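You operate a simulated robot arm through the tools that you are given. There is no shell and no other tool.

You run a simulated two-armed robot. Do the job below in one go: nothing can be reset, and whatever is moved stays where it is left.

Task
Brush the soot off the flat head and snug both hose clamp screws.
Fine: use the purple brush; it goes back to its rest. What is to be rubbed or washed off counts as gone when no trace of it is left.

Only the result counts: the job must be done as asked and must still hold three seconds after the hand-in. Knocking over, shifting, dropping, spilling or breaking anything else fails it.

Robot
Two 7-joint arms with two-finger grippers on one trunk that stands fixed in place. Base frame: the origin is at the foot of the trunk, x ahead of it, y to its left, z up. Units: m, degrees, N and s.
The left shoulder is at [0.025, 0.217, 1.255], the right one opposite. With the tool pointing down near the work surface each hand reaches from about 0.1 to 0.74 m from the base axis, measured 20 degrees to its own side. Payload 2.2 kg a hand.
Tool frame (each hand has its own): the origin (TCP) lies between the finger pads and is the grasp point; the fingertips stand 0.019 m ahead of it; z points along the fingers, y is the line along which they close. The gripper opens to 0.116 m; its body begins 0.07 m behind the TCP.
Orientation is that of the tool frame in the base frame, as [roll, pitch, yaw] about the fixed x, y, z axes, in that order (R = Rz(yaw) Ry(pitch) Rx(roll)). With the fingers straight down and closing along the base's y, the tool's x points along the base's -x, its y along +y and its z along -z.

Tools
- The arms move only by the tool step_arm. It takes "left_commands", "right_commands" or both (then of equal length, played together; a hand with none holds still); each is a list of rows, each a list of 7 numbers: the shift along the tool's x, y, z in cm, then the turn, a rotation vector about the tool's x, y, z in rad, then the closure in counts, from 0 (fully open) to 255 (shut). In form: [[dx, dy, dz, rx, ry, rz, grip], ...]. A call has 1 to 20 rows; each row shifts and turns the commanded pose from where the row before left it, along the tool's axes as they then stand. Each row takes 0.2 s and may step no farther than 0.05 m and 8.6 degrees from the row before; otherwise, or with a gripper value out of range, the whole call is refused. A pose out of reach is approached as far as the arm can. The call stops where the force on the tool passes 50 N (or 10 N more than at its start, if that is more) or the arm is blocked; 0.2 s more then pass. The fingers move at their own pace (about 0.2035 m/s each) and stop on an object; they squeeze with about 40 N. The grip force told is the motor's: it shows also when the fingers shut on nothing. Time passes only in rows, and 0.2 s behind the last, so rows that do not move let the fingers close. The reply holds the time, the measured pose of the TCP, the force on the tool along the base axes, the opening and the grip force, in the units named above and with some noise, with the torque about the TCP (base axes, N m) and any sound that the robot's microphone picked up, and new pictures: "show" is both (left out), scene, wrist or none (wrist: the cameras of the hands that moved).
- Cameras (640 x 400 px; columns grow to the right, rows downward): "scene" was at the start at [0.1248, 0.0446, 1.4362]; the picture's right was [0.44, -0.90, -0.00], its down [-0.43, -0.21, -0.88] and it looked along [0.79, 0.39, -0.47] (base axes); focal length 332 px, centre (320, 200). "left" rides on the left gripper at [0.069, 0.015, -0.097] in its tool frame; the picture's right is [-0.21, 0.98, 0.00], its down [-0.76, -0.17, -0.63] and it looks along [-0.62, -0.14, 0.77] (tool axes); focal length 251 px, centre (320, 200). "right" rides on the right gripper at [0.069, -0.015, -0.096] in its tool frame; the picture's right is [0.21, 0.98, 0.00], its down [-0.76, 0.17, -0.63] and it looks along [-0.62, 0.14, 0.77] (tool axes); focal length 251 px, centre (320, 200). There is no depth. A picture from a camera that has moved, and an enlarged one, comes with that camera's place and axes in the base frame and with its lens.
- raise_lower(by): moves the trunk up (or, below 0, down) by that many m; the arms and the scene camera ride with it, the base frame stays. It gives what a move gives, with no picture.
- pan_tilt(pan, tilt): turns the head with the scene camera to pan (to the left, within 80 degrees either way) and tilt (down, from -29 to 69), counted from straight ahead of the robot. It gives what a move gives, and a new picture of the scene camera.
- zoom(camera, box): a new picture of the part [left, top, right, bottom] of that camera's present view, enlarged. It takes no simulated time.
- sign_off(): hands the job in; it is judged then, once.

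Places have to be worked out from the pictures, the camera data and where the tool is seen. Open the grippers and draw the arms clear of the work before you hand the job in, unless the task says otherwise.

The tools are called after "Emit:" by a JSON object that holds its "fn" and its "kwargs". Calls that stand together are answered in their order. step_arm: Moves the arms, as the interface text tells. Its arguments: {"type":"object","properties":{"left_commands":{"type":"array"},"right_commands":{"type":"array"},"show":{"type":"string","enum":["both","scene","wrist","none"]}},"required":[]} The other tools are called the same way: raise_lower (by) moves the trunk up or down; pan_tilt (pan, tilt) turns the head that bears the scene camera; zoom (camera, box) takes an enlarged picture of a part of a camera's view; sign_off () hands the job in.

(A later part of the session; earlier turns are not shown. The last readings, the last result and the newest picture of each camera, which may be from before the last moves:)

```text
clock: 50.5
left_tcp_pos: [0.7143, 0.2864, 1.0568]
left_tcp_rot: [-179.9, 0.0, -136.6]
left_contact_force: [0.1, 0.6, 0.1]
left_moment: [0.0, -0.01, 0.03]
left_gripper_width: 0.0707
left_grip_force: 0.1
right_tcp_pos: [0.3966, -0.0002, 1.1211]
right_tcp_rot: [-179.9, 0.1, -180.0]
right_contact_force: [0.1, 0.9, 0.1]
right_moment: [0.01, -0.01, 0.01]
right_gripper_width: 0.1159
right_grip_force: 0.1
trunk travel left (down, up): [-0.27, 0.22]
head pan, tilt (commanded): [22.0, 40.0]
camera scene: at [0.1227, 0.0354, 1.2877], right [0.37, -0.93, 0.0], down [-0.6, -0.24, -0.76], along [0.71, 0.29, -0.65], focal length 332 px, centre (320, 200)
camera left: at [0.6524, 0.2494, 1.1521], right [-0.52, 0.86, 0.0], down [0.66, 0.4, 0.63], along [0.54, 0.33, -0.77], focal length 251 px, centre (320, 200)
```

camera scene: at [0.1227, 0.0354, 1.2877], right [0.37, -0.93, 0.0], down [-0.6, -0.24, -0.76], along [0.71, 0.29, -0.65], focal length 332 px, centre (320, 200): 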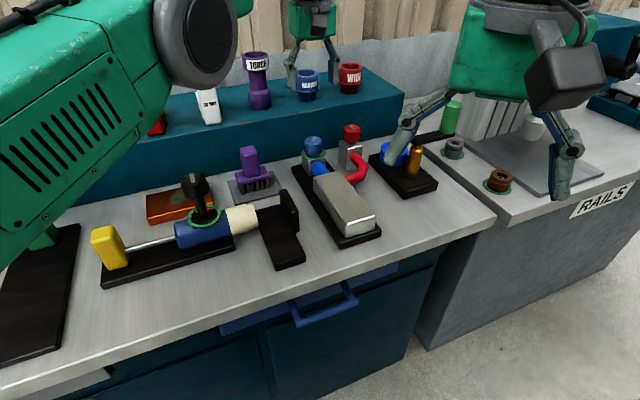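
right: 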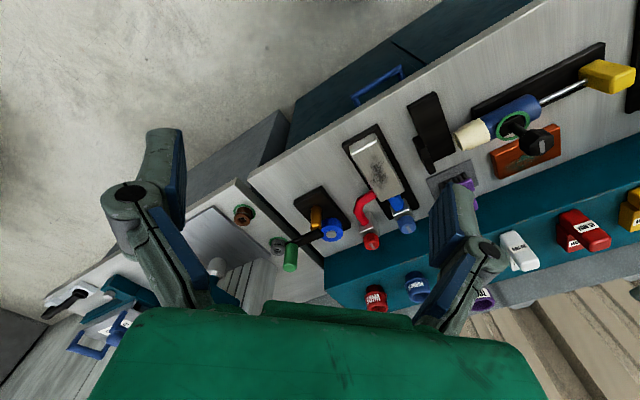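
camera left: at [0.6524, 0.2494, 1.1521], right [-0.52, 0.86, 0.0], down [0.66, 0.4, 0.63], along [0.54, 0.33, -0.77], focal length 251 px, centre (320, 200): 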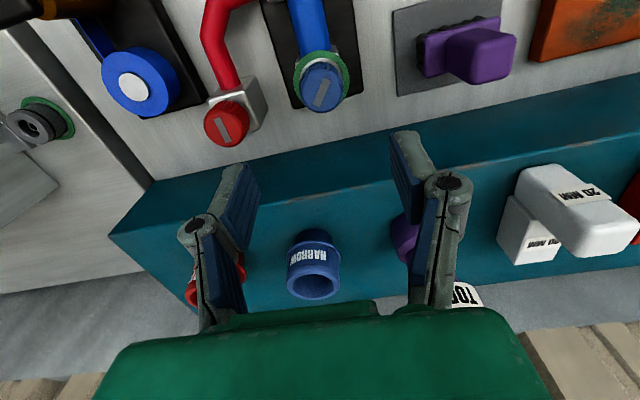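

The hand is back at its starting turn. I slide along to the red knob at about (0.7815, 0.222), staying at z≈1.057, to test the reach there.

Emit:
{"fn": "step_arm", "kwargs": {"left_commands": [[-0.15, -3.09, 0, 0, 0, 0, 100], [-0.15, -3.09, 0, 0, 0, 0, 100], [-0.15, -3.1, 0, 0, 0, 0, 100], [0, 0, 0, 0, 0, 0, 100], [0, 0, 0, 0, 0, 0, 100]], "show": "both"}}

Emit:
{"fn": "zoom", "kwargs": {"camera": "left", "box": [200, 40, 440, 220]}}

```text
clock: 51.7
left_tcp_pos: [0.7109, 0.2424, 1.0496]
left_tcp_rot: [180.0, -0.1, -136.6]
left_contact_force: [0.9, 0.1, 0.4]
left_moment: [0.01, 0.02, 0.0]
left_gripper_width: 0.0707
left_grip_force: 0.0
left hand out of reach, approached as far as the arm can: row 1, 2, 3
right_tcp_pos: [0.3979, 0.0006, 1.1213]
right_tcp_rot: [180.0, 0.1, -179.9]
right_contact_force: [-1.0, 0.1, -0.2]
right_moment: [0.0, 0.02, 0.01]
right_gripper_width: 0.1158
right_grip_force: 0.1
trunk travel left (down, up): [-0.27, 0.22]
head pan, tilt (commanded): [22.0, 40.0]
camera scene: at [0.1228, 0.0356, 1.2877], right [0.37, -0.93, 0.0], down [-0.6, -0.24, -0.76], along [0.71, 0.29, -0.65], focal length 332 px, centre (320, 200)
camera left: at [0.6497, 0.2053, 1.1458], right [-0.52, 0.86, 0.0], down [0.66, 0.4, 0.63], along [0.54, 0.33, -0.77], focal length 251 px, centre (320, 200)
```

scene: 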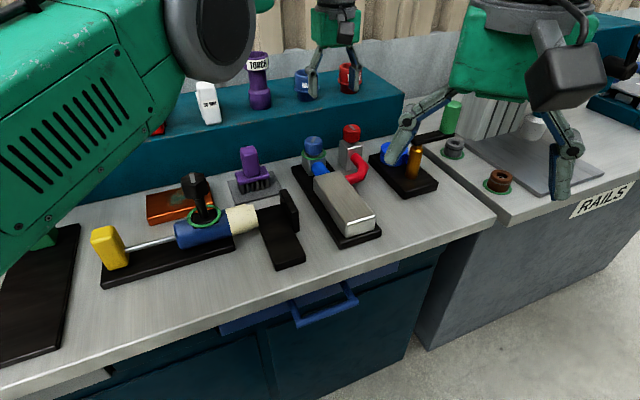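
left: 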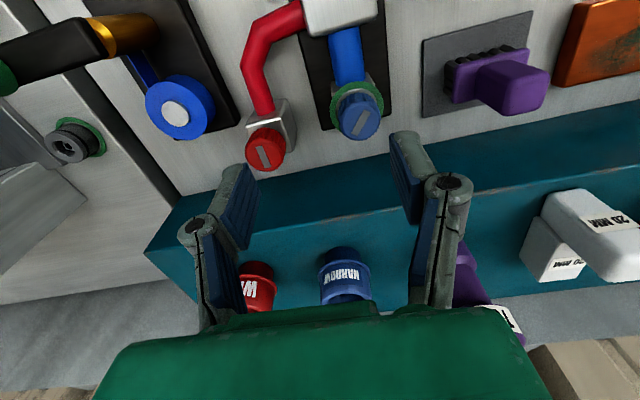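

```text
2.22 times, centred on (320, 130) of left
camera zoom: at [0.6497, 0.2053, 1.1458], right [-0.52, 0.86, 0.0], down [0.66, 0.4, 0.63], along [0.54, 0.33, -0.77], focal length 559 px, centre (320, 356)
```

zoom: 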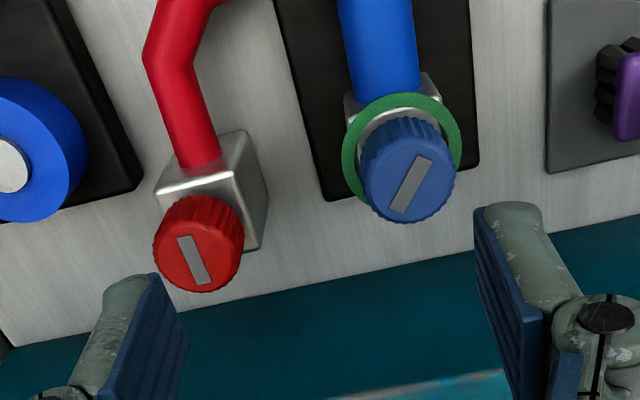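

The straight-down tool stops 0.69 m from the shoulder, while the red knob (K ≈ (0.781, 0.222), top z≈0.930) lies at 0.757 m; I'll need the hand tilted about 30° back toward the shoulder. First I draw back 8 cm to a clearly reachable pose and check where the command stands.

Emit:
{"fn": "step_arm", "kwargs": {"left_commands": [[4, 0, 0, 0, 0, 0, 100], [4, 0, 0, 0, 0, 0, 100], [0, 0, 0, 0, 0, 0, 100], [0, 0, 0, 0, 0, 0, 100]], "show": "scene"}}

Emit:
{"fn": "zoom", "kwargs": {"camera": "scene", "box": [300, 60, 500, 220]}}

```text
clock: 52.7
left_tcp_pos: [0.6501, 0.1894, 1.049]
left_tcp_rot: [-179.8, 0.2, -136.6]
left_contact_force: [0.5, 0.8, 0.9]
left_moment: [-0.01, -0.01, 0.03]
left_gripper_width: 0.0705
left_grip_force: 0.1
right_tcp_pos: [0.3956, 0.0019, 1.1221]
right_tcp_rot: [-179.9, 0.1, 179.9]
right_contact_force: [-0.6, -0.9, -0.3]
right_moment: [-0.04, 0.03, -0.01]
right_gripper_width: 0.1162
right_grip_force: 0.0
trunk travel left (down, up): [-0.27, 0.22]
head pan, tilt (commanded): [22.0, 40.0]
camera scene: at [0.1218, 0.0369, 1.2878], right [0.38, -0.93, 0.0], down [-0.6, -0.24, -0.76], along [0.71, 0.29, -0.65], focal length 332 px, centre (320, 200)
```

scene: 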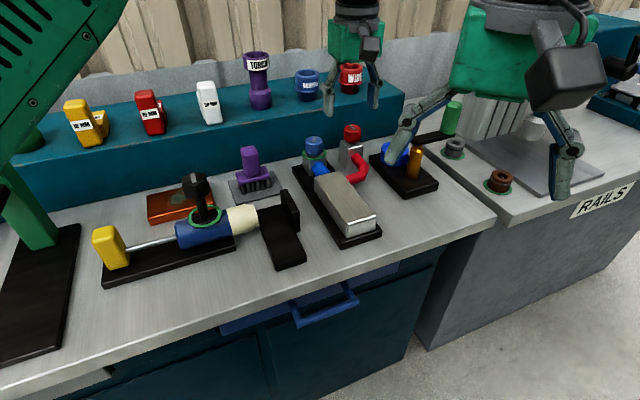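

```text
2.50 times, centred on (400, 140) of scene
camera zoom: at [0.1218, 0.0369, 1.2878], right [0.38, -0.93, 0.0], down [-0.6, -0.24, -0.76], along [0.71, 0.29, -0.65], focal length 830 px, centre (120, 350)
```

zoom: 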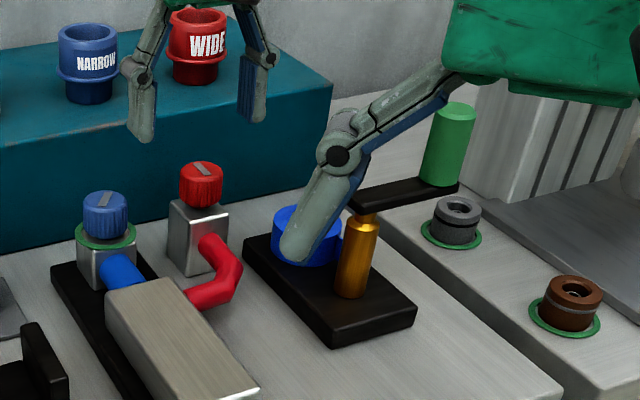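

Commands count from the reached pose, good. The post and lever right of the clamps stay clear. Now I tilt the hand 30° about its closing axis so that the wrist leans back toward the robot, in place.

Emit:
{"fn": "step_arm", "kwargs": {"left_commands": [[0, 0, 0, 0, -0.131, 0, 100], [0, 0, 0, 0, -0.131, 0, 100], [0, 0, 0, 0, -0.131, 0, 100], [0, 0, 0, 0, -0.131, 0, 100], [0, 0, 0, 0, 0, 0, 100]], "show": "both"}}

```text
clock: 54.1
left_tcp_pos: [0.6464, 0.2192, 1.0224]
left_tcp_rot: [179.9, 26.1, -133.1]
left_contact_force: [-0.3, -0.5, 0.3]
left_moment: [0.01, 0.03, 0.0]
left_gripper_width: 0.0708
left_grip_force: 0.1
right_tcp_pos: [0.3928, -0.002, 1.1229]
right_tcp_rot: [180.0, 0.4, -179.9]
right_contact_force: [0.5, 0.3, 0.1]
right_moment: [0.03, -0.01, 0.0]
right_gripper_width: 0.1161
right_grip_force: 0.1
trunk travel left (down, up): [-0.27, 0.22]
head pan, tilt (commanded): [22.0, 40.0]
stopped in row 5 (left hand): the arm was blocked; the commanded pose is now the measured one
camera scene: at [0.1215, 0.0325, 1.2879], right [0.37, -0.93, 0.0], down [-0.6, -0.24, -0.76], along [0.71, 0.29, -0.65], focal length 332 px, centre (320, 200)
camera left: at [0.5629, 0.1525, 1.0778], right [-0.58, 0.81, 0.09], down [0.39, 0.18, 0.9], along [0.71, 0.56, -0.42], focal length 251 px, centre (320, 200)
```

scene: 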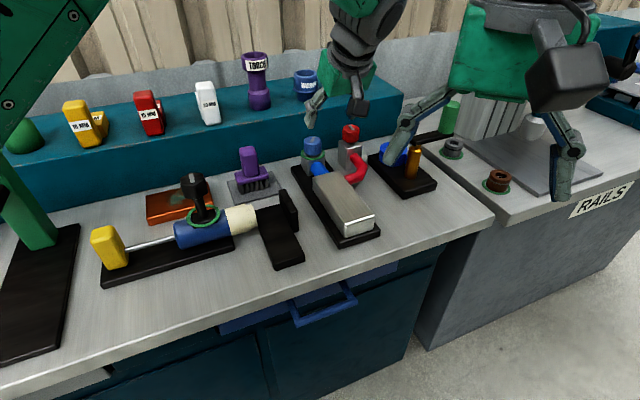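
left: 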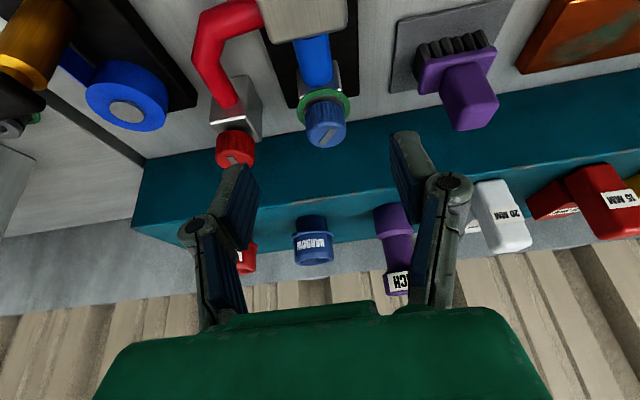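

The arm was blocked while tilting (hand pushed off by ~4 cm, though no tool force). I look round with the head to see what is near the left elbow and between the arms.

Emit:
{"fn": "pan_tilt", "kwargs": {"pan": 55, "tilt": 40}}

Emit:
{"fn": "pan_tilt", "kwargs": {"pan": -10, "tilt": 25}}

```text
clock: 55.1
left_tcp_pos: [0.6478, 0.2188, 1.0247]
left_tcp_rot: [-179.6, 26.1, -133.0]
left_contact_force: [0.2, -0.8, 0.3]
left_moment: [-0.01, 0.0, -0.01]
left_gripper_width: 0.0704
left_grip_force: 0.1
right_tcp_pos: [0.3933, -0.0015, 1.1216]
right_tcp_rot: [-180.0, 0.3, 180.0]
right_contact_force: [0.2, 0.1, -0.8]
right_moment: [-0.01, -0.02, -0.02]
right_gripper_width: 0.1162
right_grip_force: 0.1
trunk travel left (down, up): [-0.27, 0.22]
head pan, tilt (commanded): [55.0, 40.0]
camera scene: at [0.092, 0.0722, 1.2879], right [0.82, -0.57, 0.0], down [-0.37, -0.53, -0.76], along [0.44, 0.63, -0.64], focal length 332 px, centre (320, 200)
```

scene: 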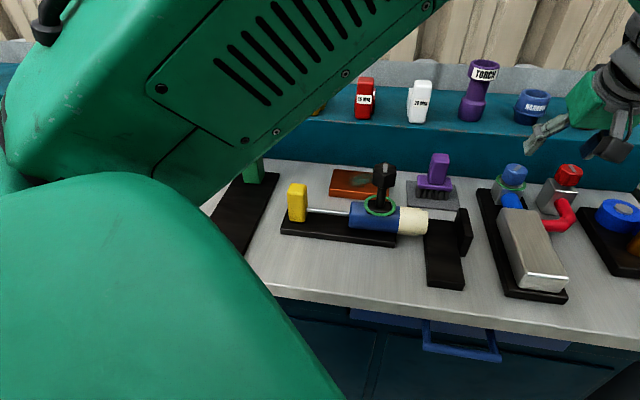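

```text
clock: 56.5
left_tcp_pos: [0.6481, 0.2186, 1.0249]
left_tcp_rot: [-179.5, 26.2, -133.0]
left_contact_force: [0.4, 0.3, 0.0]
left_moment: [0.0, 0.05, 0.0]
left_gripper_width: 0.0705
left_grip_force: 0.1
right_tcp_pos: [0.394, -0.0003, 1.121]
right_tcp_rot: [179.9, 0.3, 180.0]
right_contact_force: [0.2, 0.0, 0.1]
right_moment: [0.01, -0.02, -0.01]
right_gripper_width: 0.1157
right_grip_force: 0.0
trunk travel left (down, up): [-0.27, 0.22]
head pan, tilt (commanded): [-10.0, 25.0]
camera scene: at [0.134, -0.0136, 1.3111], right [-0.17, -0.98, 0.0], down [-0.42, 0.07, -0.9], along [0.89, -0.16, -0.43], focal length 332 px, centre (320, 200)
```

scene: 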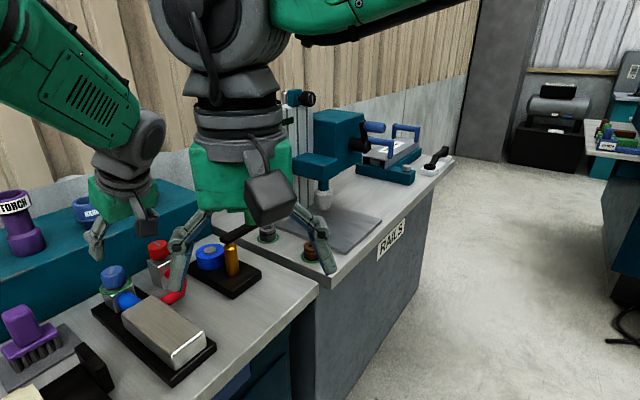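

The two hands look well apart in these views. I look farther left and level to see how the left elbow lies.

Emit:
{"fn": "pan_tilt", "kwargs": {"pan": 75, "tilt": 15}}

Emit:
{"fn": "pan_tilt", "kwargs": {"pan": 20, "tilt": 15}}

```text
clock: 58.0
left_tcp_pos: [0.6483, 0.2185, 1.0239]
left_tcp_rot: [-179.5, 26.2, -132.9]
left_contact_force: [1.1, 0.9, -0.2]
left_moment: [0.01, 0.01, -0.03]
left_gripper_width: 0.0703
left_grip_force: 0.0
right_tcp_pos: [0.3933, -0.0017, 1.1224]
right_tcp_rot: [179.9, 0.3, -180.0]
right_contact_force: [-0.5, 0.2, 0.0]
right_moment: [0.0, 0.01, -0.02]
right_gripper_width: 0.1157
right_grip_force: 0.1
trunk travel left (down, up): [-0.27, 0.22]
head pan, tilt (commanded): [75.0, 15.0]
camera scene: at [0.0675, 0.0926, 1.3276], right [0.97, -0.26, 0.0], down [-0.07, -0.25, -0.97], along [0.25, 0.93, -0.26], focal length 332 px, centre (320, 200)
```

scene: 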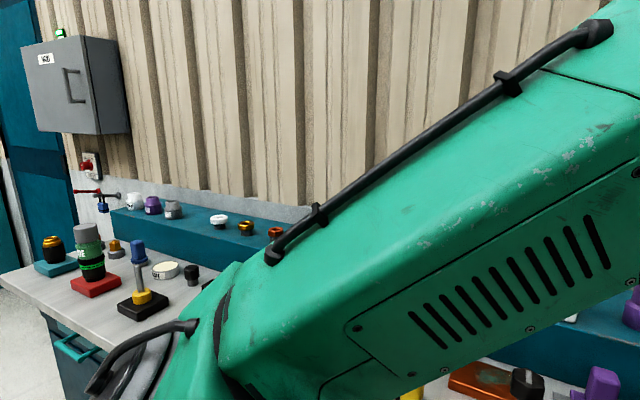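

```text
clock: 59.3
left_tcp_pos: [0.647, 0.2187, 1.0251]
left_tcp_rot: [-179.5, 26.2, -133.1]
left_contact_force: [0.3, 0.4, -0.7]
left_moment: [0.0, -0.01, 0.02]
left_gripper_width: 0.0707
left_grip_force: 0.1
right_tcp_pos: [0.3916, -0.0012, 1.1225]
right_tcp_rot: [-180.0, 0.3, -179.9]
right_contact_force: [-0.8, 0.0, -0.3]
right_moment: [-0.04, -0.03, -0.01]
right_gripper_width: 0.1158
right_grip_force: 0.1
trunk travel left (down, up): [-0.27, 0.22]
head pan, tilt (commanded): [20.0, 15.0]
camera scene: at [0.131, 0.0344, 1.3274], right [0.34, -0.94, 0.0], down [-0.25, -0.09, -0.96], along [0.91, 0.33, -0.26], focal length 332 px, centre (320, 200)
```

scene: 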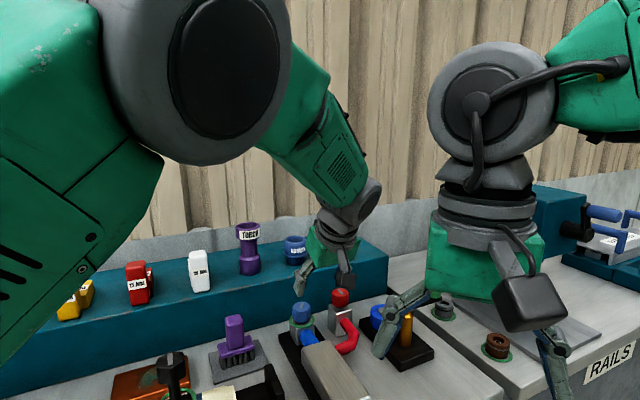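

The right hand reads 3 mm off its earlier place since that stop, so the arms may be touching somewhere near the elbows. I move the idle right arm well away to the right, over the free floor, and see whether things relax.

Emit:
{"fn": "step_arm", "kwargs": {"right_commands": [[0, -2, 0, 0, 0, 0, 0], [0, -4, 0, 0, 0, 0, 0], [0, -4, 0, 0, 0, 0, 0], [0, -4, 0, 0, 0, 0, 0], [0, -4, 0, 0, 0, 0, 0], [0, -4, 0, 0, 0, 0, 0], [0, -3, 0, 0, 0, 0, 0], [0, 0, 0, 0, 0, 0, 0]], "show": "scene"}}

```text
clock: 61.1
left_tcp_pos: [0.6487, 0.2172, 1.0258]
left_tcp_rot: [-179.7, 26.3, -133.2]
left_contact_force: [0.0, 0.0, -0.6]
left_moment: [0.01, 0.01, 0.03]
left_gripper_width: 0.0704
left_grip_force: 0.1
right_tcp_pos: [0.3935, -0.2525, 1.122]
right_tcp_rot: [179.9, 0.3, -179.9]
right_contact_force: [0.4, 0.0, -0.2]
right_moment: [0.03, 0.02, -0.01]
right_gripper_width: 0.1161
right_grip_force: 0.1
trunk travel left (down, up): [-0.27, 0.22]
head pan, tilt (commanded): [20.0, 15.0]
camera scene: at [0.1311, 0.031, 1.3274], right [0.34, -0.94, 0.0], down [-0.25, -0.09, -0.97], along [0.91, 0.33, -0.26], focal length 332 px, centre (320, 200)
```

scene: 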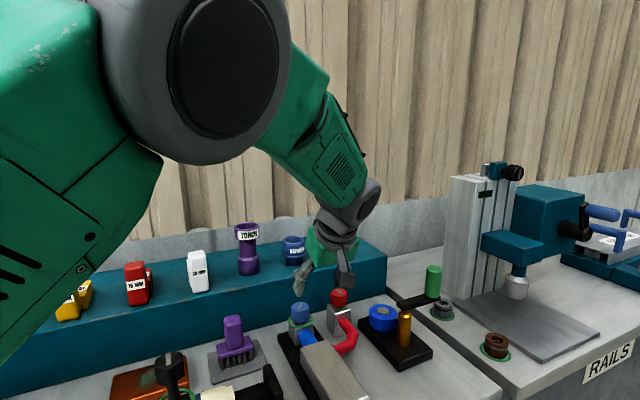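

Nothing hinders now that I can see; the left hand holds 26° of tilt. I swing it about the vertical to lean straight back toward the shoulder, the most natural direction for far reach, and check that it follows.

Emit:
{"fn": "step_arm", "kwargs": {"left_commands": [[0, 0, 0, 0.0574, 0, 0.1166, 100], [0, 0, 0, 0.0574, 0, 0.1166, 100], [0, 0, 0, 0.0574, 0, 0.1166, 100], [0, 0, 0, 0.0574, 0, 0.1166, 100], [0, 0, 0, 0.0574, 0, 0.1166, 100], [0, 0, 0, 0.0574, 0, 0.1166, 100], [0, 0, 0, 0, 0, 0, 100]], "show": "both"}}

```text
clock: 62.7
left_tcp_pos: [0.6474, 0.2135, 1.0259]
left_tcp_rot: [179.6, 26.5, -178.5]
left_contact_force: [-0.4, -0.1, -0.1]
left_moment: [0.0, 0.0, 0.01]
left_gripper_width: 0.0703
left_grip_force: 0.1
right_tcp_pos: [0.3923, -0.2525, 1.1226]
right_tcp_rot: [179.9, 0.3, 180.0]
right_contact_force: [-0.4, -0.7, -0.4]
right_moment: [0.04, 0.02, 0.01]
right_gripper_width: 0.1157
right_grip_force: 0.0
trunk travel left (down, up): [-0.27, 0.22]
head pan, tilt (commanded): [20.0, 15.0]
camera scene: at [0.1308, 0.0327, 1.3274], right [0.34, -0.94, 0.0], down [-0.25, -0.09, -0.96], along [0.91, 0.33, -0.26], focal length 332 px, centre (320, 200)
camera left: at [0.5405, 0.225, 1.0805], right [0.16, 0.98, 0.1], down [0.4, -0.16, 0.9], along [0.9, -0.11, -0.42], focal length 251 px, centre (320, 200)
```

scene: 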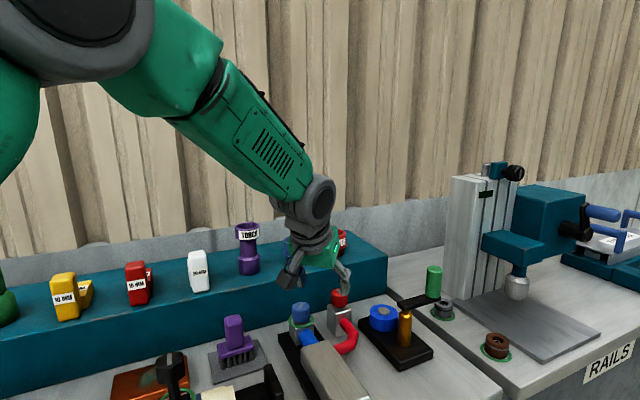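
left: 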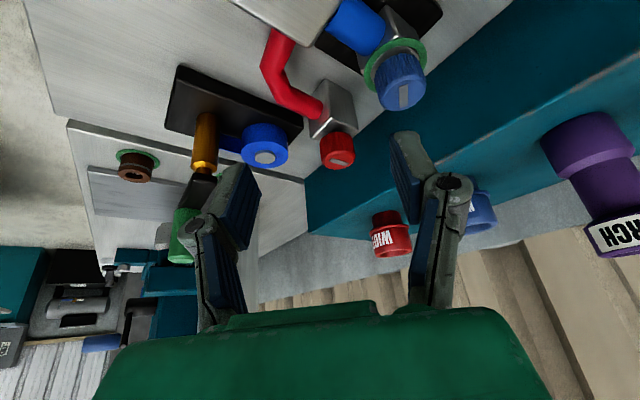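

That followed well (lean azimuth 181°, tilt 26.5°). Now I advance to above the red knob at z≈1.0.

Emit:
{"fn": "step_arm", "kwargs": {"left_commands": [[-2.7, 0.14, 2.08, 0, 0, 0, 100], [-2.7, 0.14, 2.08, 0, 0, 0, 100], [-2.7, 0.14, 2.08, 0, 0, 0, 100], [-2.75, 0.13, 2.08, 0, 0, 0, 100], [0, 0, 0, 0, 0, 0, 100]], "show": "both"}}

Emit:
{"fn": "zoom", "kwargs": {"camera": "left", "box": [200, 60, 440, 240]}}

Emit:
{"fn": "zoom", "kwargs": {"camera": "scene", "box": [260, 210, 420, 340]}}

```text
clock: 63.9
left_tcp_pos: [0.7811, 0.2229, 1.0005]
left_tcp_rot: [179.7, 26.7, -178.5]
left_contact_force: [0.1, -0.2, -0.1]
left_moment: [-0.03, -0.04, 0.0]
left_gripper_width: 0.0703
left_grip_force: 0.1
right_tcp_pos: [0.3918, -0.2524, 1.1231]
right_tcp_rot: [180.0, 0.4, -180.0]
right_contact_force: [-0.8, -0.3, -0.8]
right_moment: [-0.01, -0.03, 0.0]
right_gripper_width: 0.1161
right_grip_force: 0.1
trunk travel left (down, up): [-0.27, 0.22]
head pan, tilt (commanded): [20.0, 15.0]
camera scene: at [0.1304, 0.0323, 1.3276], right [0.34, -0.94, 0.0], down [-0.25, -0.09, -0.97], along [0.91, 0.33, -0.26], focal length 332 px, centre (320, 200)
camera left: at [0.6746, 0.2341, 1.0558], right [0.16, 0.98, 0.1], down [0.4, -0.16, 0.9], along [0.9, -0.11, -0.42], focal length 251 px, centre (320, 200)
```

scene: 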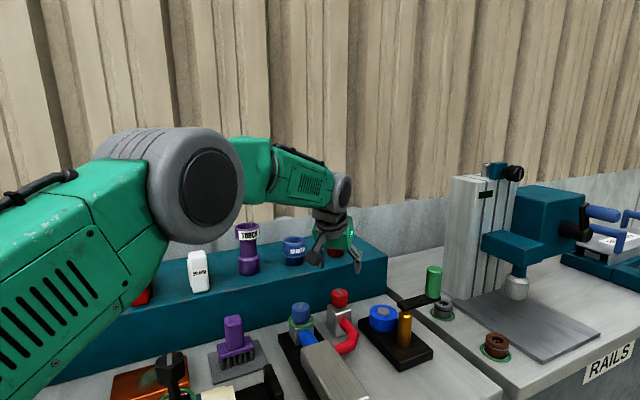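
left: 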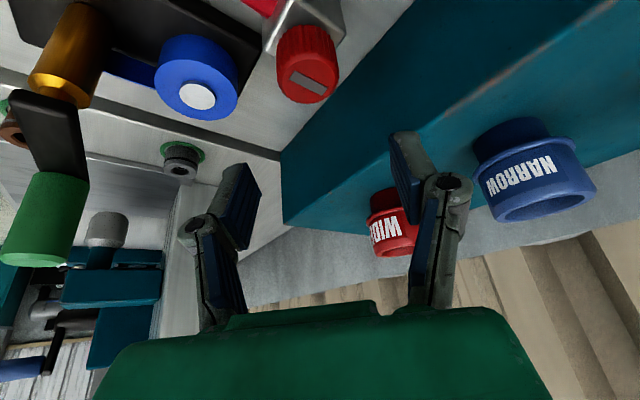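

```text
2.22 times, centred on (320, 150) of left
camera zoom: at [0.6746, 0.2341, 1.0558], right [0.16, 0.98, 0.1], down [0.4, -0.16, 0.9], along [0.9, -0.11, -0.42], focal length 559 px, centre (320, 311)
```

zoom: 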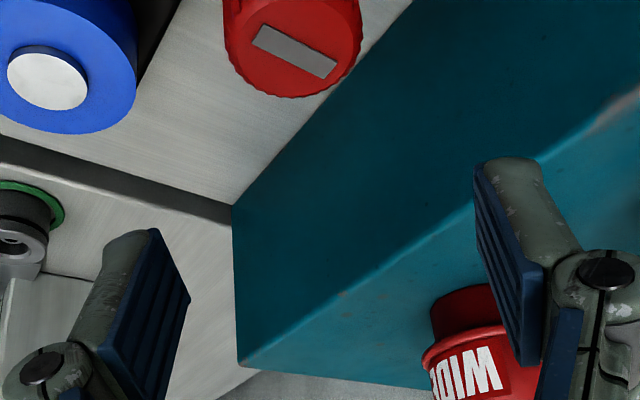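

```text
3.08 times, centred on (340, 275) of scene
camera zoom: at [0.1304, 0.0323, 1.3276], right [0.34, -0.94, 0.0], down [-0.25, -0.09, -0.97], along [0.91, 0.33, -0.26], focal length 1022 px, centre (258, -31)
```

zoom: 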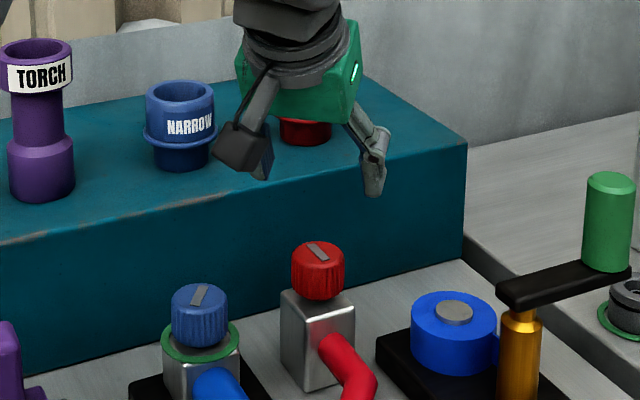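

The tilted hand is now right over the red knob (K ≈ (0.780, 0.2215), top ≈ 0.929). Still above it, I swing counter-clockwise about the vertical by 37° to gain turning range and see whether the arm follows.

Emit:
{"fn": "step_arm", "kwargs": {"left_commands": [[0, 0, 0, -0.0584, 0, -0.1161, 100], [0, 0, 0, -0.0584, 0, -0.1161, 100], [0, 0, 0, -0.0584, 0, -0.1161, 100], [0, 0, 0, -0.0584, 0, -0.1161, 100], [0, 0, 0, -0.0584, 0, -0.1161, 100], [0, 0, 0, 0, 0, 0, 100]], "show": "both"}}

```text
clock: 65.3
left_tcp_pos: [0.784, 0.2233, 0.9991]
left_tcp_rot: [179.8, 26.7, -141.0]
left_contact_force: [0.0, 0.4, 0.3]
left_moment: [-0.02, -0.03, 0.01]
left_gripper_width: 0.0705
left_grip_force: 0.0
right_tcp_pos: [0.3924, -0.252, 1.1224]
right_tcp_rot: [179.9, 0.4, 180.0]
right_contact_force: [-1.3, 0.4, -0.1]
right_moment: [0.02, -0.02, 0.02]
right_gripper_width: 0.116
right_grip_force: 0.1
trunk travel left (down, up): [-0.27, 0.22]
head pan, tilt (commanded): [20.0, 15.0]
camera scene: at [0.1315, 0.0322, 1.3274], right [0.34, -0.94, 0.0], down [-0.25, -0.09, -0.96], along [0.91, 0.33, -0.26], focal length 332 px, centre (320, 200)
camera left: at [0.6923, 0.1675, 1.0548], right [-0.47, 0.88, 0.1], down [0.41, 0.11, 0.9], along [0.78, 0.46, -0.42], focal length 251 px, centre (320, 200)
```

scene: 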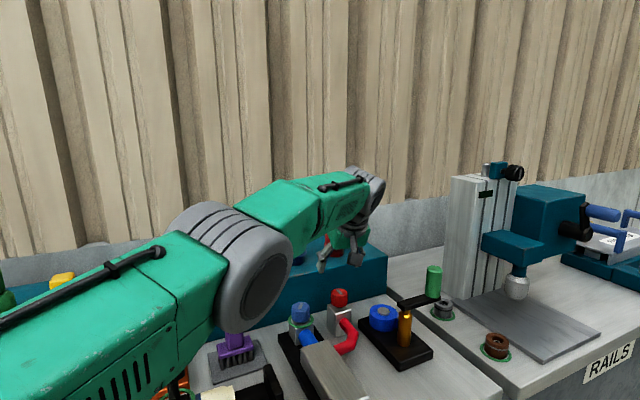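
left: 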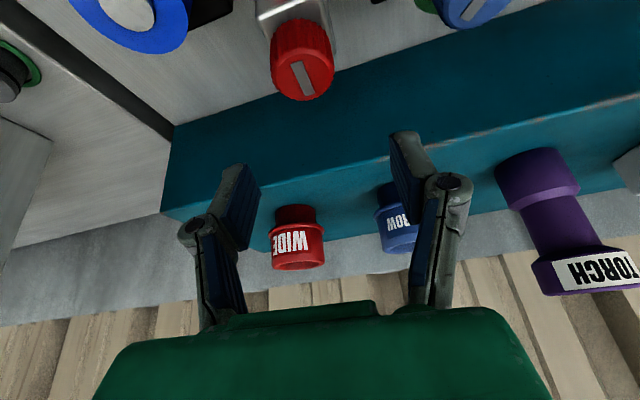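

The hand followed to azimuth 219° (the arm is nearly straight, elbow well above the bench). I lower vertically 5.5 cm toward the red knob and check alignment.

Emit:
{"fn": "step_arm", "kwargs": {"left_commands": [[0.87, 0, 1.61, 0, 0, 0, 100], [0.87, 0, 1.61, 0, 0, 0, 100], [0.86, 0, 1.62, 0, 0, 0, 100], [0, 0, 0, 0, 0, 0, 100]], "show": "both"}}

Emit:
{"fn": "zoom", "kwargs": {"camera": "left", "box": [180, 40, 460, 240]}}

Emit:
{"fn": "zoom", "kwargs": {"camera": "scene", "box": [260, 210, 420, 340]}}

```text
clock: 66.3
left_tcp_pos: [0.7816, 0.2215, 0.9436]
left_tcp_rot: [179.6, 26.7, -141.3]
left_contact_force: [-0.3, 0.2, 0.4]
left_moment: [-0.03, -0.03, -0.02]
left_gripper_width: 0.0704
left_grip_force: 0.1
right_tcp_pos: [0.3932, -0.2511, 1.1213]
right_tcp_rot: [180.0, 0.3, 180.0]
right_contact_force: [0.7, -0.7, -0.3]
right_moment: [0.01, -0.02, 0.03]
right_gripper_width: 0.116
right_grip_force: 0.1
trunk travel left (down, up): [-0.27, 0.22]
head pan, tilt (commanded): [20.0, 15.0]
camera scene: at [0.1315, 0.032, 1.3274], right [0.34, -0.94, 0.0], down [-0.25, -0.09, -0.96], along [0.91, 0.33, -0.26], focal length 332 px, centre (320, 200)
camera left: at [0.6899, 0.1669, 0.9996], right [-0.46, 0.88, 0.1], down [0.41, 0.11, 0.9], along [0.78, 0.46, -0.41], focal length 251 px, centre (320, 200)
```

scene: 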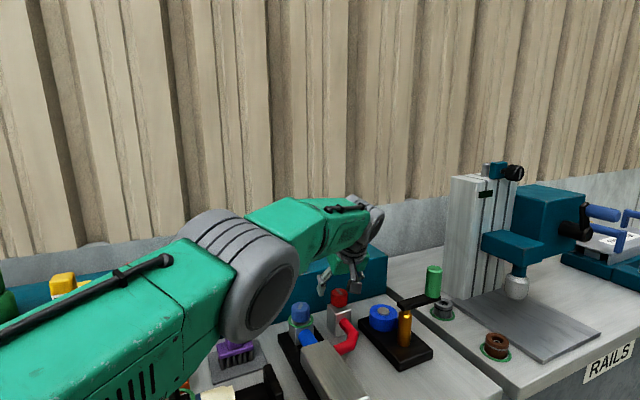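
left: 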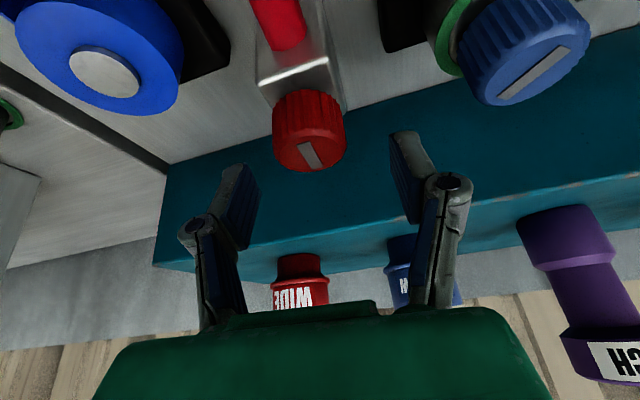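

```text
2.00 times, centred on (320, 140) of left
camera zoom: at [0.6899, 0.1669, 0.9996], right [-0.46, 0.88, 0.1], down [0.41, 0.11, 0.9], along [0.78, 0.46, -0.41], focal length 503 px, centre (320, 320)
```

zoom: 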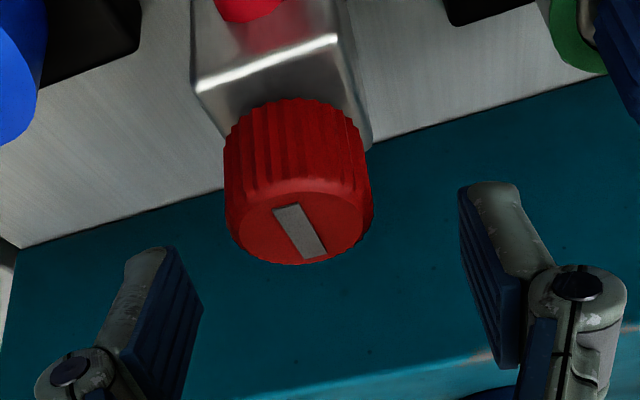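

```text
3.08 times, centred on (340, 275) of scene
camera zoom: at [0.1315, 0.032, 1.3274], right [0.34, -0.94, 0.0], down [-0.25, -0.09, -0.96], along [0.91, 0.33, -0.26], focal length 1022 px, centre (258, -31)
```

zoom: 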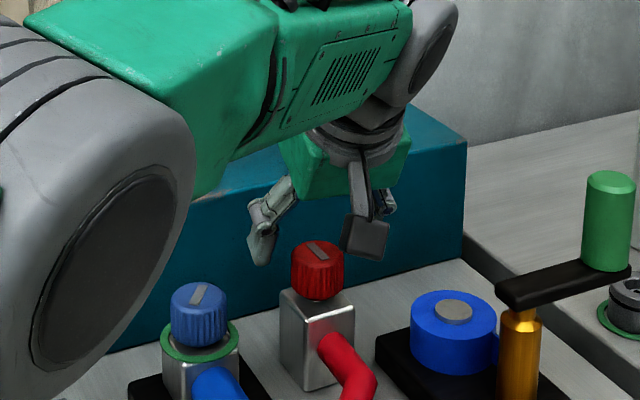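

The knob sits between the pads, about 2 mm toward the near finger. I shift by that, lower the last 2.2 cm to z≈0.921, and close on the red knob.

Emit:
{"fn": "step_arm", "kwargs": {"left_commands": [[0.5, -0.2, 0.98, 0, 0, 0, 100], [0.49, 0, 0.98, 0, 0, 0, 100], [0, 0, 0, 0, 0, 0, 100], [0, 0, 0, 0, 0, 0, 150], [0, 0, 0, 0, 0, 0, 255], [0, 0, 0, 0, 0, 0, 255]], "show": "both"}}

Emit:
{"fn": "zoom", "kwargs": {"camera": "left", "box": [180, 60, 460, 260]}}

Emit:
{"fn": "zoom", "kwargs": {"camera": "scene", "box": [260, 230, 420, 350]}}

```text
clock: 67.7
left_tcp_pos: [0.7839, 0.2183, 0.9218]
left_tcp_rot: [179.6, 26.6, -141.3]
left_contact_force: [4.5, -4.8, -0.1]
left_moment: [-0.05, -0.17, -0.07]
left_gripper_width: 0.0395
left_grip_force: 44.8
right_tcp_pos: [0.3941, -0.2523, 1.1211]
right_tcp_rot: [179.9, 0.3, 180.0]
right_contact_force: [-0.1, 0.7, -1.3]
right_moment: [-0.01, -0.04, -0.01]
right_gripper_width: 0.1161
right_grip_force: 0.0
trunk travel left (down, up): [-0.27, 0.22]
head pan, tilt (commanded): [20.0, 15.0]
camera scene: at [0.1329, 0.0303, 1.3273], right [0.34, -0.94, 0.0], down [-0.25, -0.09, -0.96], along [0.91, 0.33, -0.26], focal length 332 px, centre (320, 200)
camera left: at [0.692, 0.1638, 0.9775], right [-0.46, 0.88, 0.1], down [0.41, 0.11, 0.9], along [0.78, 0.46, -0.42], focal length 251 px, centre (320, 200)
```

scene: 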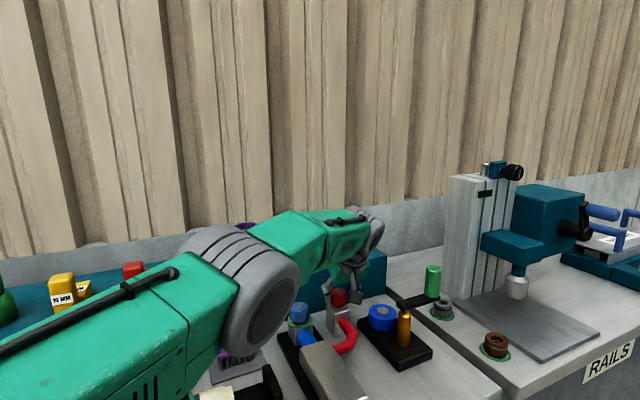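
left: 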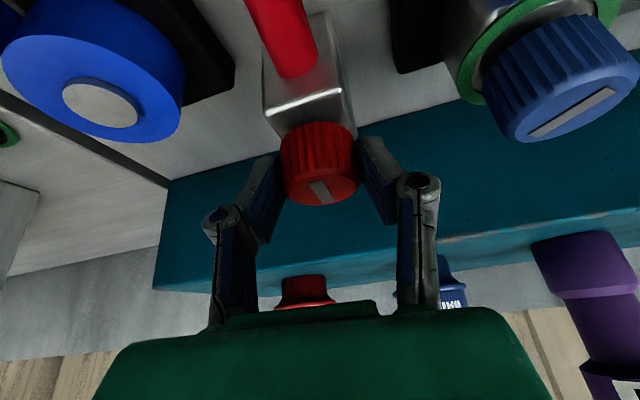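

```text
2.00 times, centred on (320, 160) of left
camera zoom: at [0.692, 0.1638, 0.9775], right [-0.46, 0.88, 0.1], down [0.41, 0.11, 0.9], along [0.78, 0.46, -0.42], focal length 503 px, centre (320, 280)
```

zoom: 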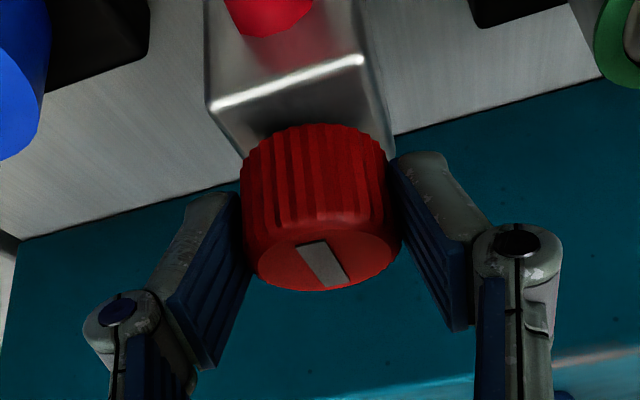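

```text
3.33 times, centred on (340, 290) of scene
camera zoom: at [0.1329, 0.0303, 1.3273], right [0.34, -0.94, 0.0], down [-0.25, -0.09, -0.96], along [0.91, 0.33, -0.26], focal length 1107 px, centre (253, -100)
```

zoom: 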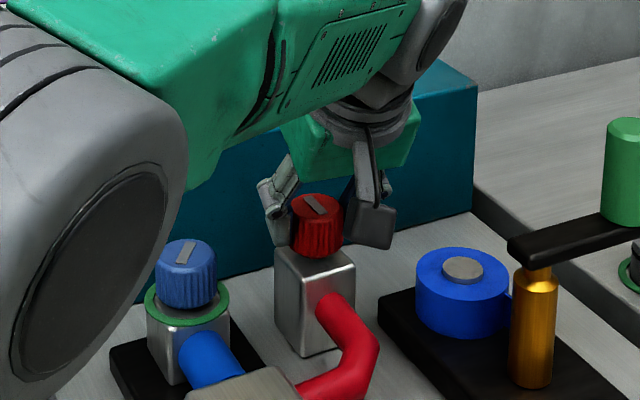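

The red knob is gripped (0.0395). I turn clockwise about the vertical axis (in tool axes: x and z components) 23° and check.

Emit:
{"fn": "step_arm", "kwargs": {"left_commands": [[0, 0, 0, 0.0448, 0, 0.0894, 255], [0, 0, 0, 0.0448, 0, 0.0894, 255], [0, 0, 0, 0.0448, 0, 0.0894, 255], [0, 0, 0, 0.0448, 0, 0.0894, 255]], "show": "both"}}

Emit:
{"fn": "zoom", "kwargs": {"camera": "scene", "box": [260, 230, 420, 350]}}

```text
clock: 68.7
left_tcp_pos: [0.7841, 0.2207, 0.9219]
left_tcp_rot: [179.7, 26.5, -164.2]
left_contact_force: [9.8, -4.9, -0.6]
left_moment: [0.12, -0.67, -0.01]
left_gripper_width: 0.0394
left_grip_force: 45.0
right_tcp_pos: [0.3936, -0.2518, 1.122]
right_tcp_rot: [179.9, 0.2, 180.0]
right_contact_force: [-0.6, -0.8, -0.7]
right_moment: [0.0, -0.01, 0.03]
right_gripper_width: 0.116
right_grip_force: 0.0
trunk travel left (down, up): [-0.27, 0.22]
head pan, tilt (commanded): [20.0, 15.0]
camera scene: at [0.1338, 0.0307, 1.3272], right [0.34, -0.94, 0.0], down [-0.25, -0.09, -0.96], along [0.91, 0.33, -0.26], focal length 332 px, centre (320, 200)
camera left: at [0.677, 0.2057, 0.9774], right [-0.08, 0.99, 0.1], down [0.43, -0.06, 0.9], along [0.9, 0.12, -0.42], focal length 251 px, centre (320, 200)
```

scene: 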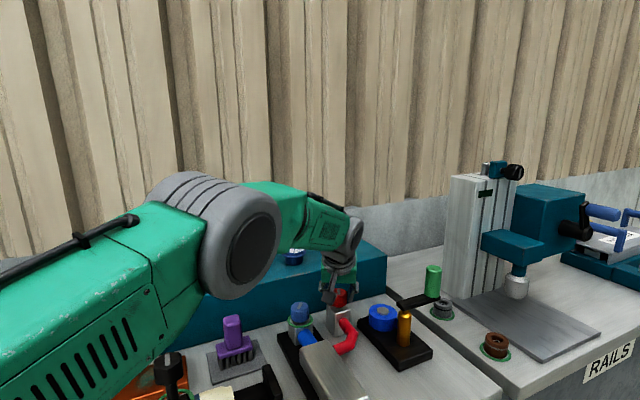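
left: 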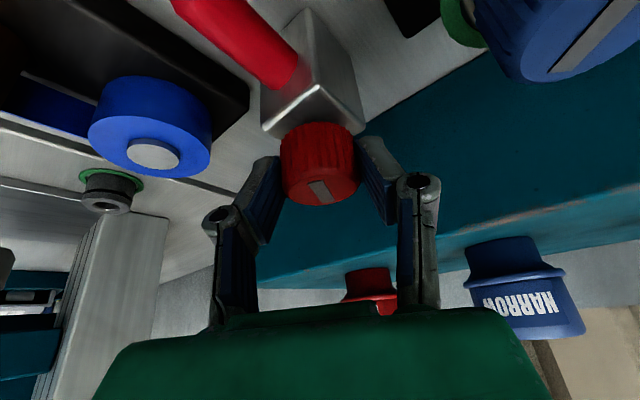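

```text
3.33 times, centred on (340, 290) of scene
camera zoom: at [0.1338, 0.0307, 1.3272], right [0.34, -0.94, 0.0], down [-0.25, -0.09, -0.96], along [0.91, 0.33, -0.26], focal length 1107 px, centre (253, -100)
```

zoom: 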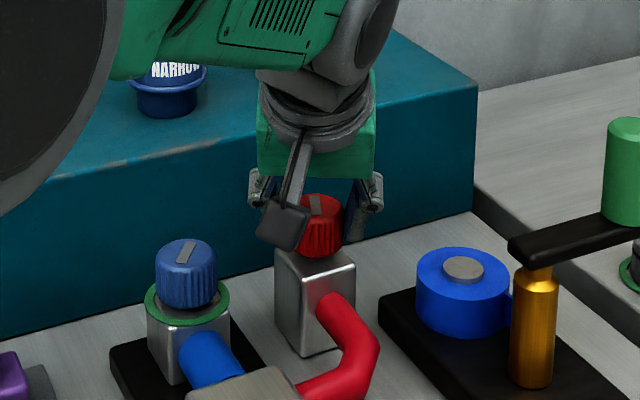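

The red knob turns with the hand. I relieve the ~10 N side load and continue clockwise.

Emit:
{"fn": "step_arm", "kwargs": {"left_commands": [[-0.09, -0.09, 0.04, 0.0448, 0, 0.0894, 255], [0, 0, 0, 0.0448, 0, 0.0894, 255], [0, 0, 0, 0.0448, 0, 0.0894, 255], [0, 0, 0, 0.0448, 0, 0.0894, 255]], "show": "none"}}

```text
clock: 69.7
left_tcp_pos: [0.783, 0.2231, 0.9213]
left_tcp_rot: [179.6, 26.4, 172.9]
left_contact_force: [2.8, 7.1, 2.2]
left_moment: [0.4, 0.05, 0.05]
left_gripper_width: 0.0393
left_grip_force: 45.2
right_tcp_pos: [0.3935, -0.2505, 1.1224]
right_tcp_rot: [-179.9, 0.4, 180.0]
right_contact_force: [-0.4, -0.2, 0.6]
right_moment: [-0.02, -0.05, -0.04]
right_gripper_width: 0.116
right_grip_force: 0.1
trunk travel left (down, up): [-0.27, 0.22]
head pan, tilt (commanded): [20.0, 15.0]
```

46° turned, still free. Continuing with a 1 mm trim.

Emit:
{"fn": "step_arm", "kwargs": {"left_commands": [[0, 0.1, 0, 0.0448, 0, 0.0894, 255], [0, 0, 0, 0.0448, 0, 0.0894, 255], [0, 0, 0, 0.0448, 0, 0.0894, 255], [0, 0, 0, 0.0448, 0, 0.0894, 255]], "show": "both"}}

Emit:
{"fn": "zoom", "kwargs": {"camera": "scene", "box": [260, 230, 420, 350]}}

```text
clock: 70.7
left_tcp_pos: [0.784, 0.2248, 0.9208]
left_tcp_rot: [179.9, 26.5, 150.1]
left_contact_force: [4.0, 11.7, 1.8]
left_moment: [0.52, 0.19, 0.09]
left_gripper_width: 0.0398
left_grip_force: 45.1
right_tcp_pos: [0.393, -0.2479, 1.1237]
right_tcp_rot: [-179.9, 0.2, 180.0]
right_contact_force: [-0.2, 0.2, -0.5]
right_moment: [0.01, -0.01, 0.02]
right_gripper_width: 0.116
right_grip_force: 0.0
trunk travel left (down, up): [-0.27, 0.22]
head pan, tilt (commanded): [20.0, 15.0]
camera scene: at [0.132, 0.0373, 1.3272], right [0.34, -0.94, 0.0], down [-0.25, -0.09, -0.96], along [0.91, 0.33, -0.26], focal length 332 px, centre (320, 200)
camera left: at [0.6992, 0.29, 0.9768], right [0.65, 0.75, 0.1], down [0.26, -0.34, 0.9], along [0.71, -0.57, -0.42], focal length 251 px, centre (320, 200)
```

scene: 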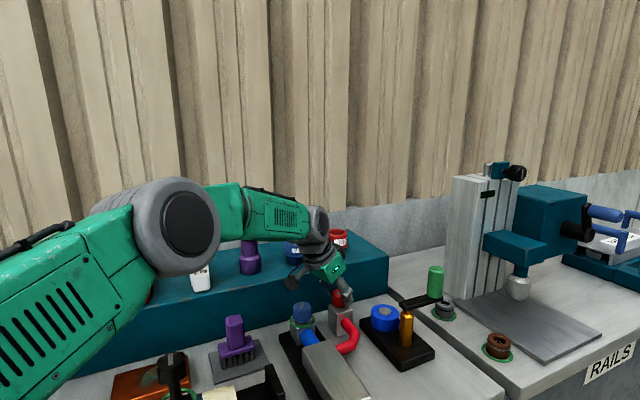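
left: 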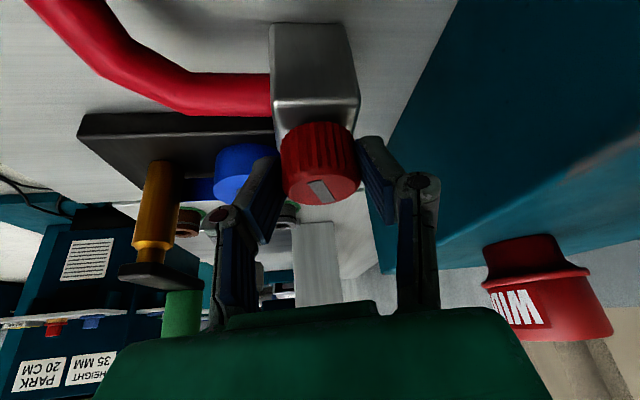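

```text
3.33 times, centred on (340, 290) of scene
camera zoom: at [0.132, 0.0373, 1.3272], right [0.34, -0.94, 0.0], down [-0.25, -0.09, -0.96], along [0.91, 0.33, -0.26], focal length 1107 px, centre (253, -100)
```

zoom: 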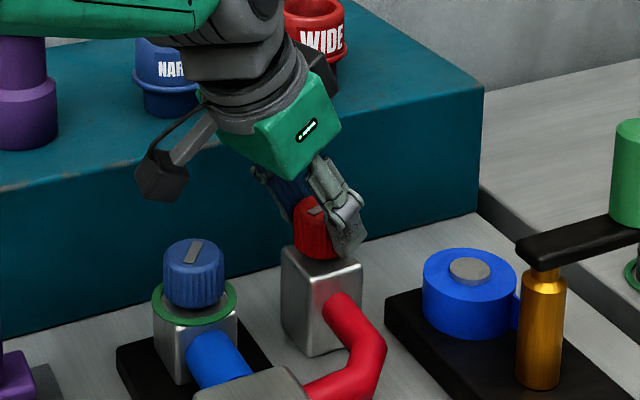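

69° turned; the wrist camera clears the blue knob by about 3 cm. I trim 1.7 mm and continue a bit further.

Emit:
{"fn": "step_arm", "kwargs": {"left_commands": [[0.02, 0.17, 0, 0.0448, 0, 0.0894, 255], [0, 0, 0, 0.0448, 0, 0.0894, 255], [0, 0, 0, 0.0448, 0, 0.0894, 255]], "show": "both"}}

Emit:
{"fn": "zoom", "kwargs": {"camera": "scene", "box": [260, 230, 420, 350]}}

```text
clock: 71.5
left_tcp_pos: [0.7851, 0.2268, 0.9212]
left_tcp_rot: [-179.9, 26.4, 132.9]
left_contact_force: [-4.7, 14.4, 0.8]
left_moment: [0.11, 0.01, 0.06]
left_gripper_width: 0.0398
left_grip_force: 45.1
right_tcp_pos: [0.3925, -0.2472, 1.1239]
right_tcp_rot: [180.0, 0.2, 179.9]
right_contact_force: [-0.6, 0.4, -0.3]
right_moment: [-0.01, 0.02, -0.03]
right_gripper_width: 0.1159
right_grip_force: 0.0
trunk travel left (down, up): [-0.27, 0.22]
head pan, tilt (commanded): [20.0, 15.0]
camera scene: at [0.1311, 0.0379, 1.3272], right [0.34, -0.94, 0.0], down [-0.25, -0.09, -0.96], along [0.91, 0.33, -0.26], focal length 332 px, centre (320, 200)
camera left: at [0.7235, 0.3132, 0.9767], right [0.85, 0.52, 0.09], down [0.15, -0.4, 0.9], along [0.51, -0.75, -0.42], focal length 251 px, centre (320, 200)
```

scene: 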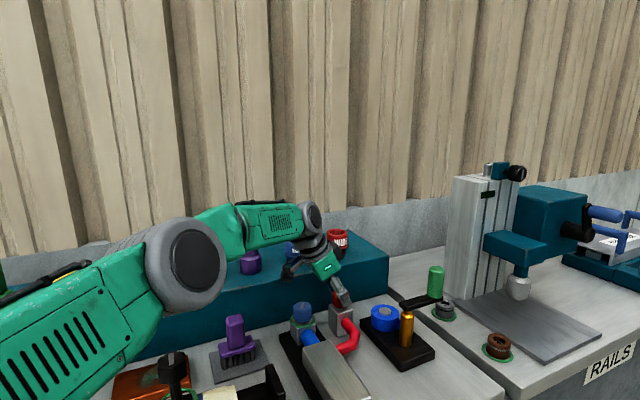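
left: 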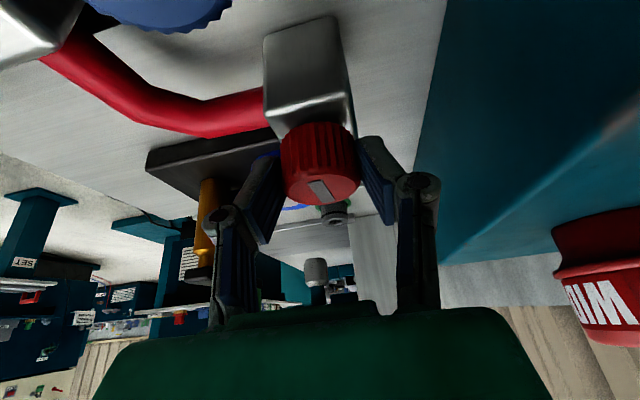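

```text
3.33 times, centred on (340, 290) of scene
camera zoom: at [0.1311, 0.0379, 1.3272], right [0.34, -0.94, 0.0], down [-0.25, -0.09, -0.96], along [0.91, 0.33, -0.26], focal length 1107 px, centre (253, -100)
```

zoom: 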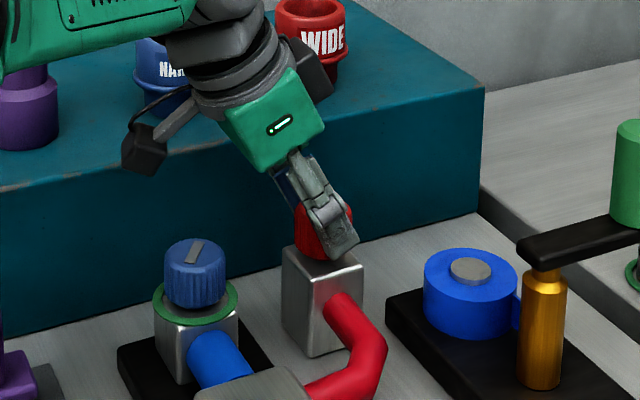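

86° turned, still free. The track of the TCP shows the knob's axis is really at (0.789, 0.222), 6 mm farther than my grip centre. I open the fingers in place and read the free position.

Emit:
{"fn": "step_arm", "kwargs": {"left_commands": [[0, 0, 0, 0, 0, 0, 200], [0, 0, 0, 0, 0, 0, 130], [0, 0, 0, 0, 0, 0, 100], [0, 0, 0, 0, 0, 0, 100], [0, 0, 0, 0, 0, 0, 100]], "show": "wrist"}}

Emit:
{"fn": "zoom", "kwargs": {"camera": "scene", "box": [260, 230, 420, 350]}}

```text
clock: 72.7
left_tcp_pos: [0.7865, 0.224, 0.9211]
left_tcp_rot: [180.0, 26.3, 132.8]
left_contact_force: [-0.4, -1.1, 0.8]
left_moment: [0.0, -0.02, 0.01]
left_gripper_width: 0.0705
left_grip_force: 0.0
right_tcp_pos: [0.3939, -0.251, 1.122]
right_tcp_rot: [-179.9, 0.3, -180.0]
right_contact_force: [0.1, -0.1, -0.2]
right_moment: [0.0, -0.04, -0.01]
right_gripper_width: 0.116
right_grip_force: 0.1
trunk travel left (down, up): [-0.27, 0.22]
head pan, tilt (commanded): [20.0, 15.0]
camera left: at [0.7246, 0.3099, 0.9775], right [0.85, 0.52, 0.1], down [0.15, -0.4, 0.9], along [0.51, -0.75, -0.42], focal length 251 px, centre (320, 200)
```

left: 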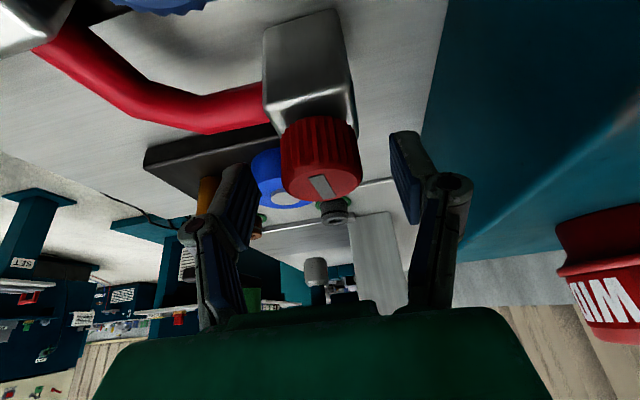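

```text
3.33 times, centred on (340, 290) of scene
camera zoom: at [0.1319, 0.0344, 1.3273], right [0.34, -0.94, 0.0], down [-0.25, -0.09, -0.96], along [0.91, 0.33, -0.26], focal length 1107 px, centre (253, -100)
```

zoom: 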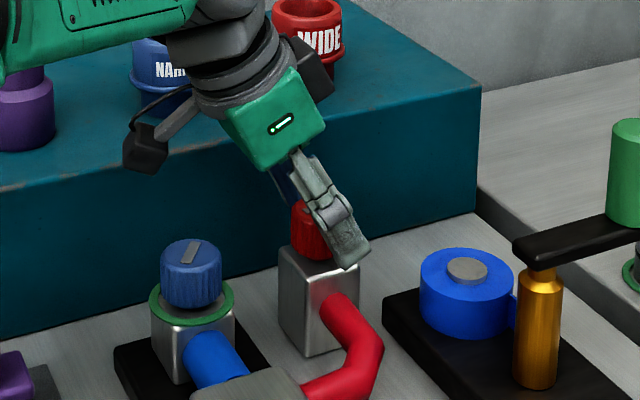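

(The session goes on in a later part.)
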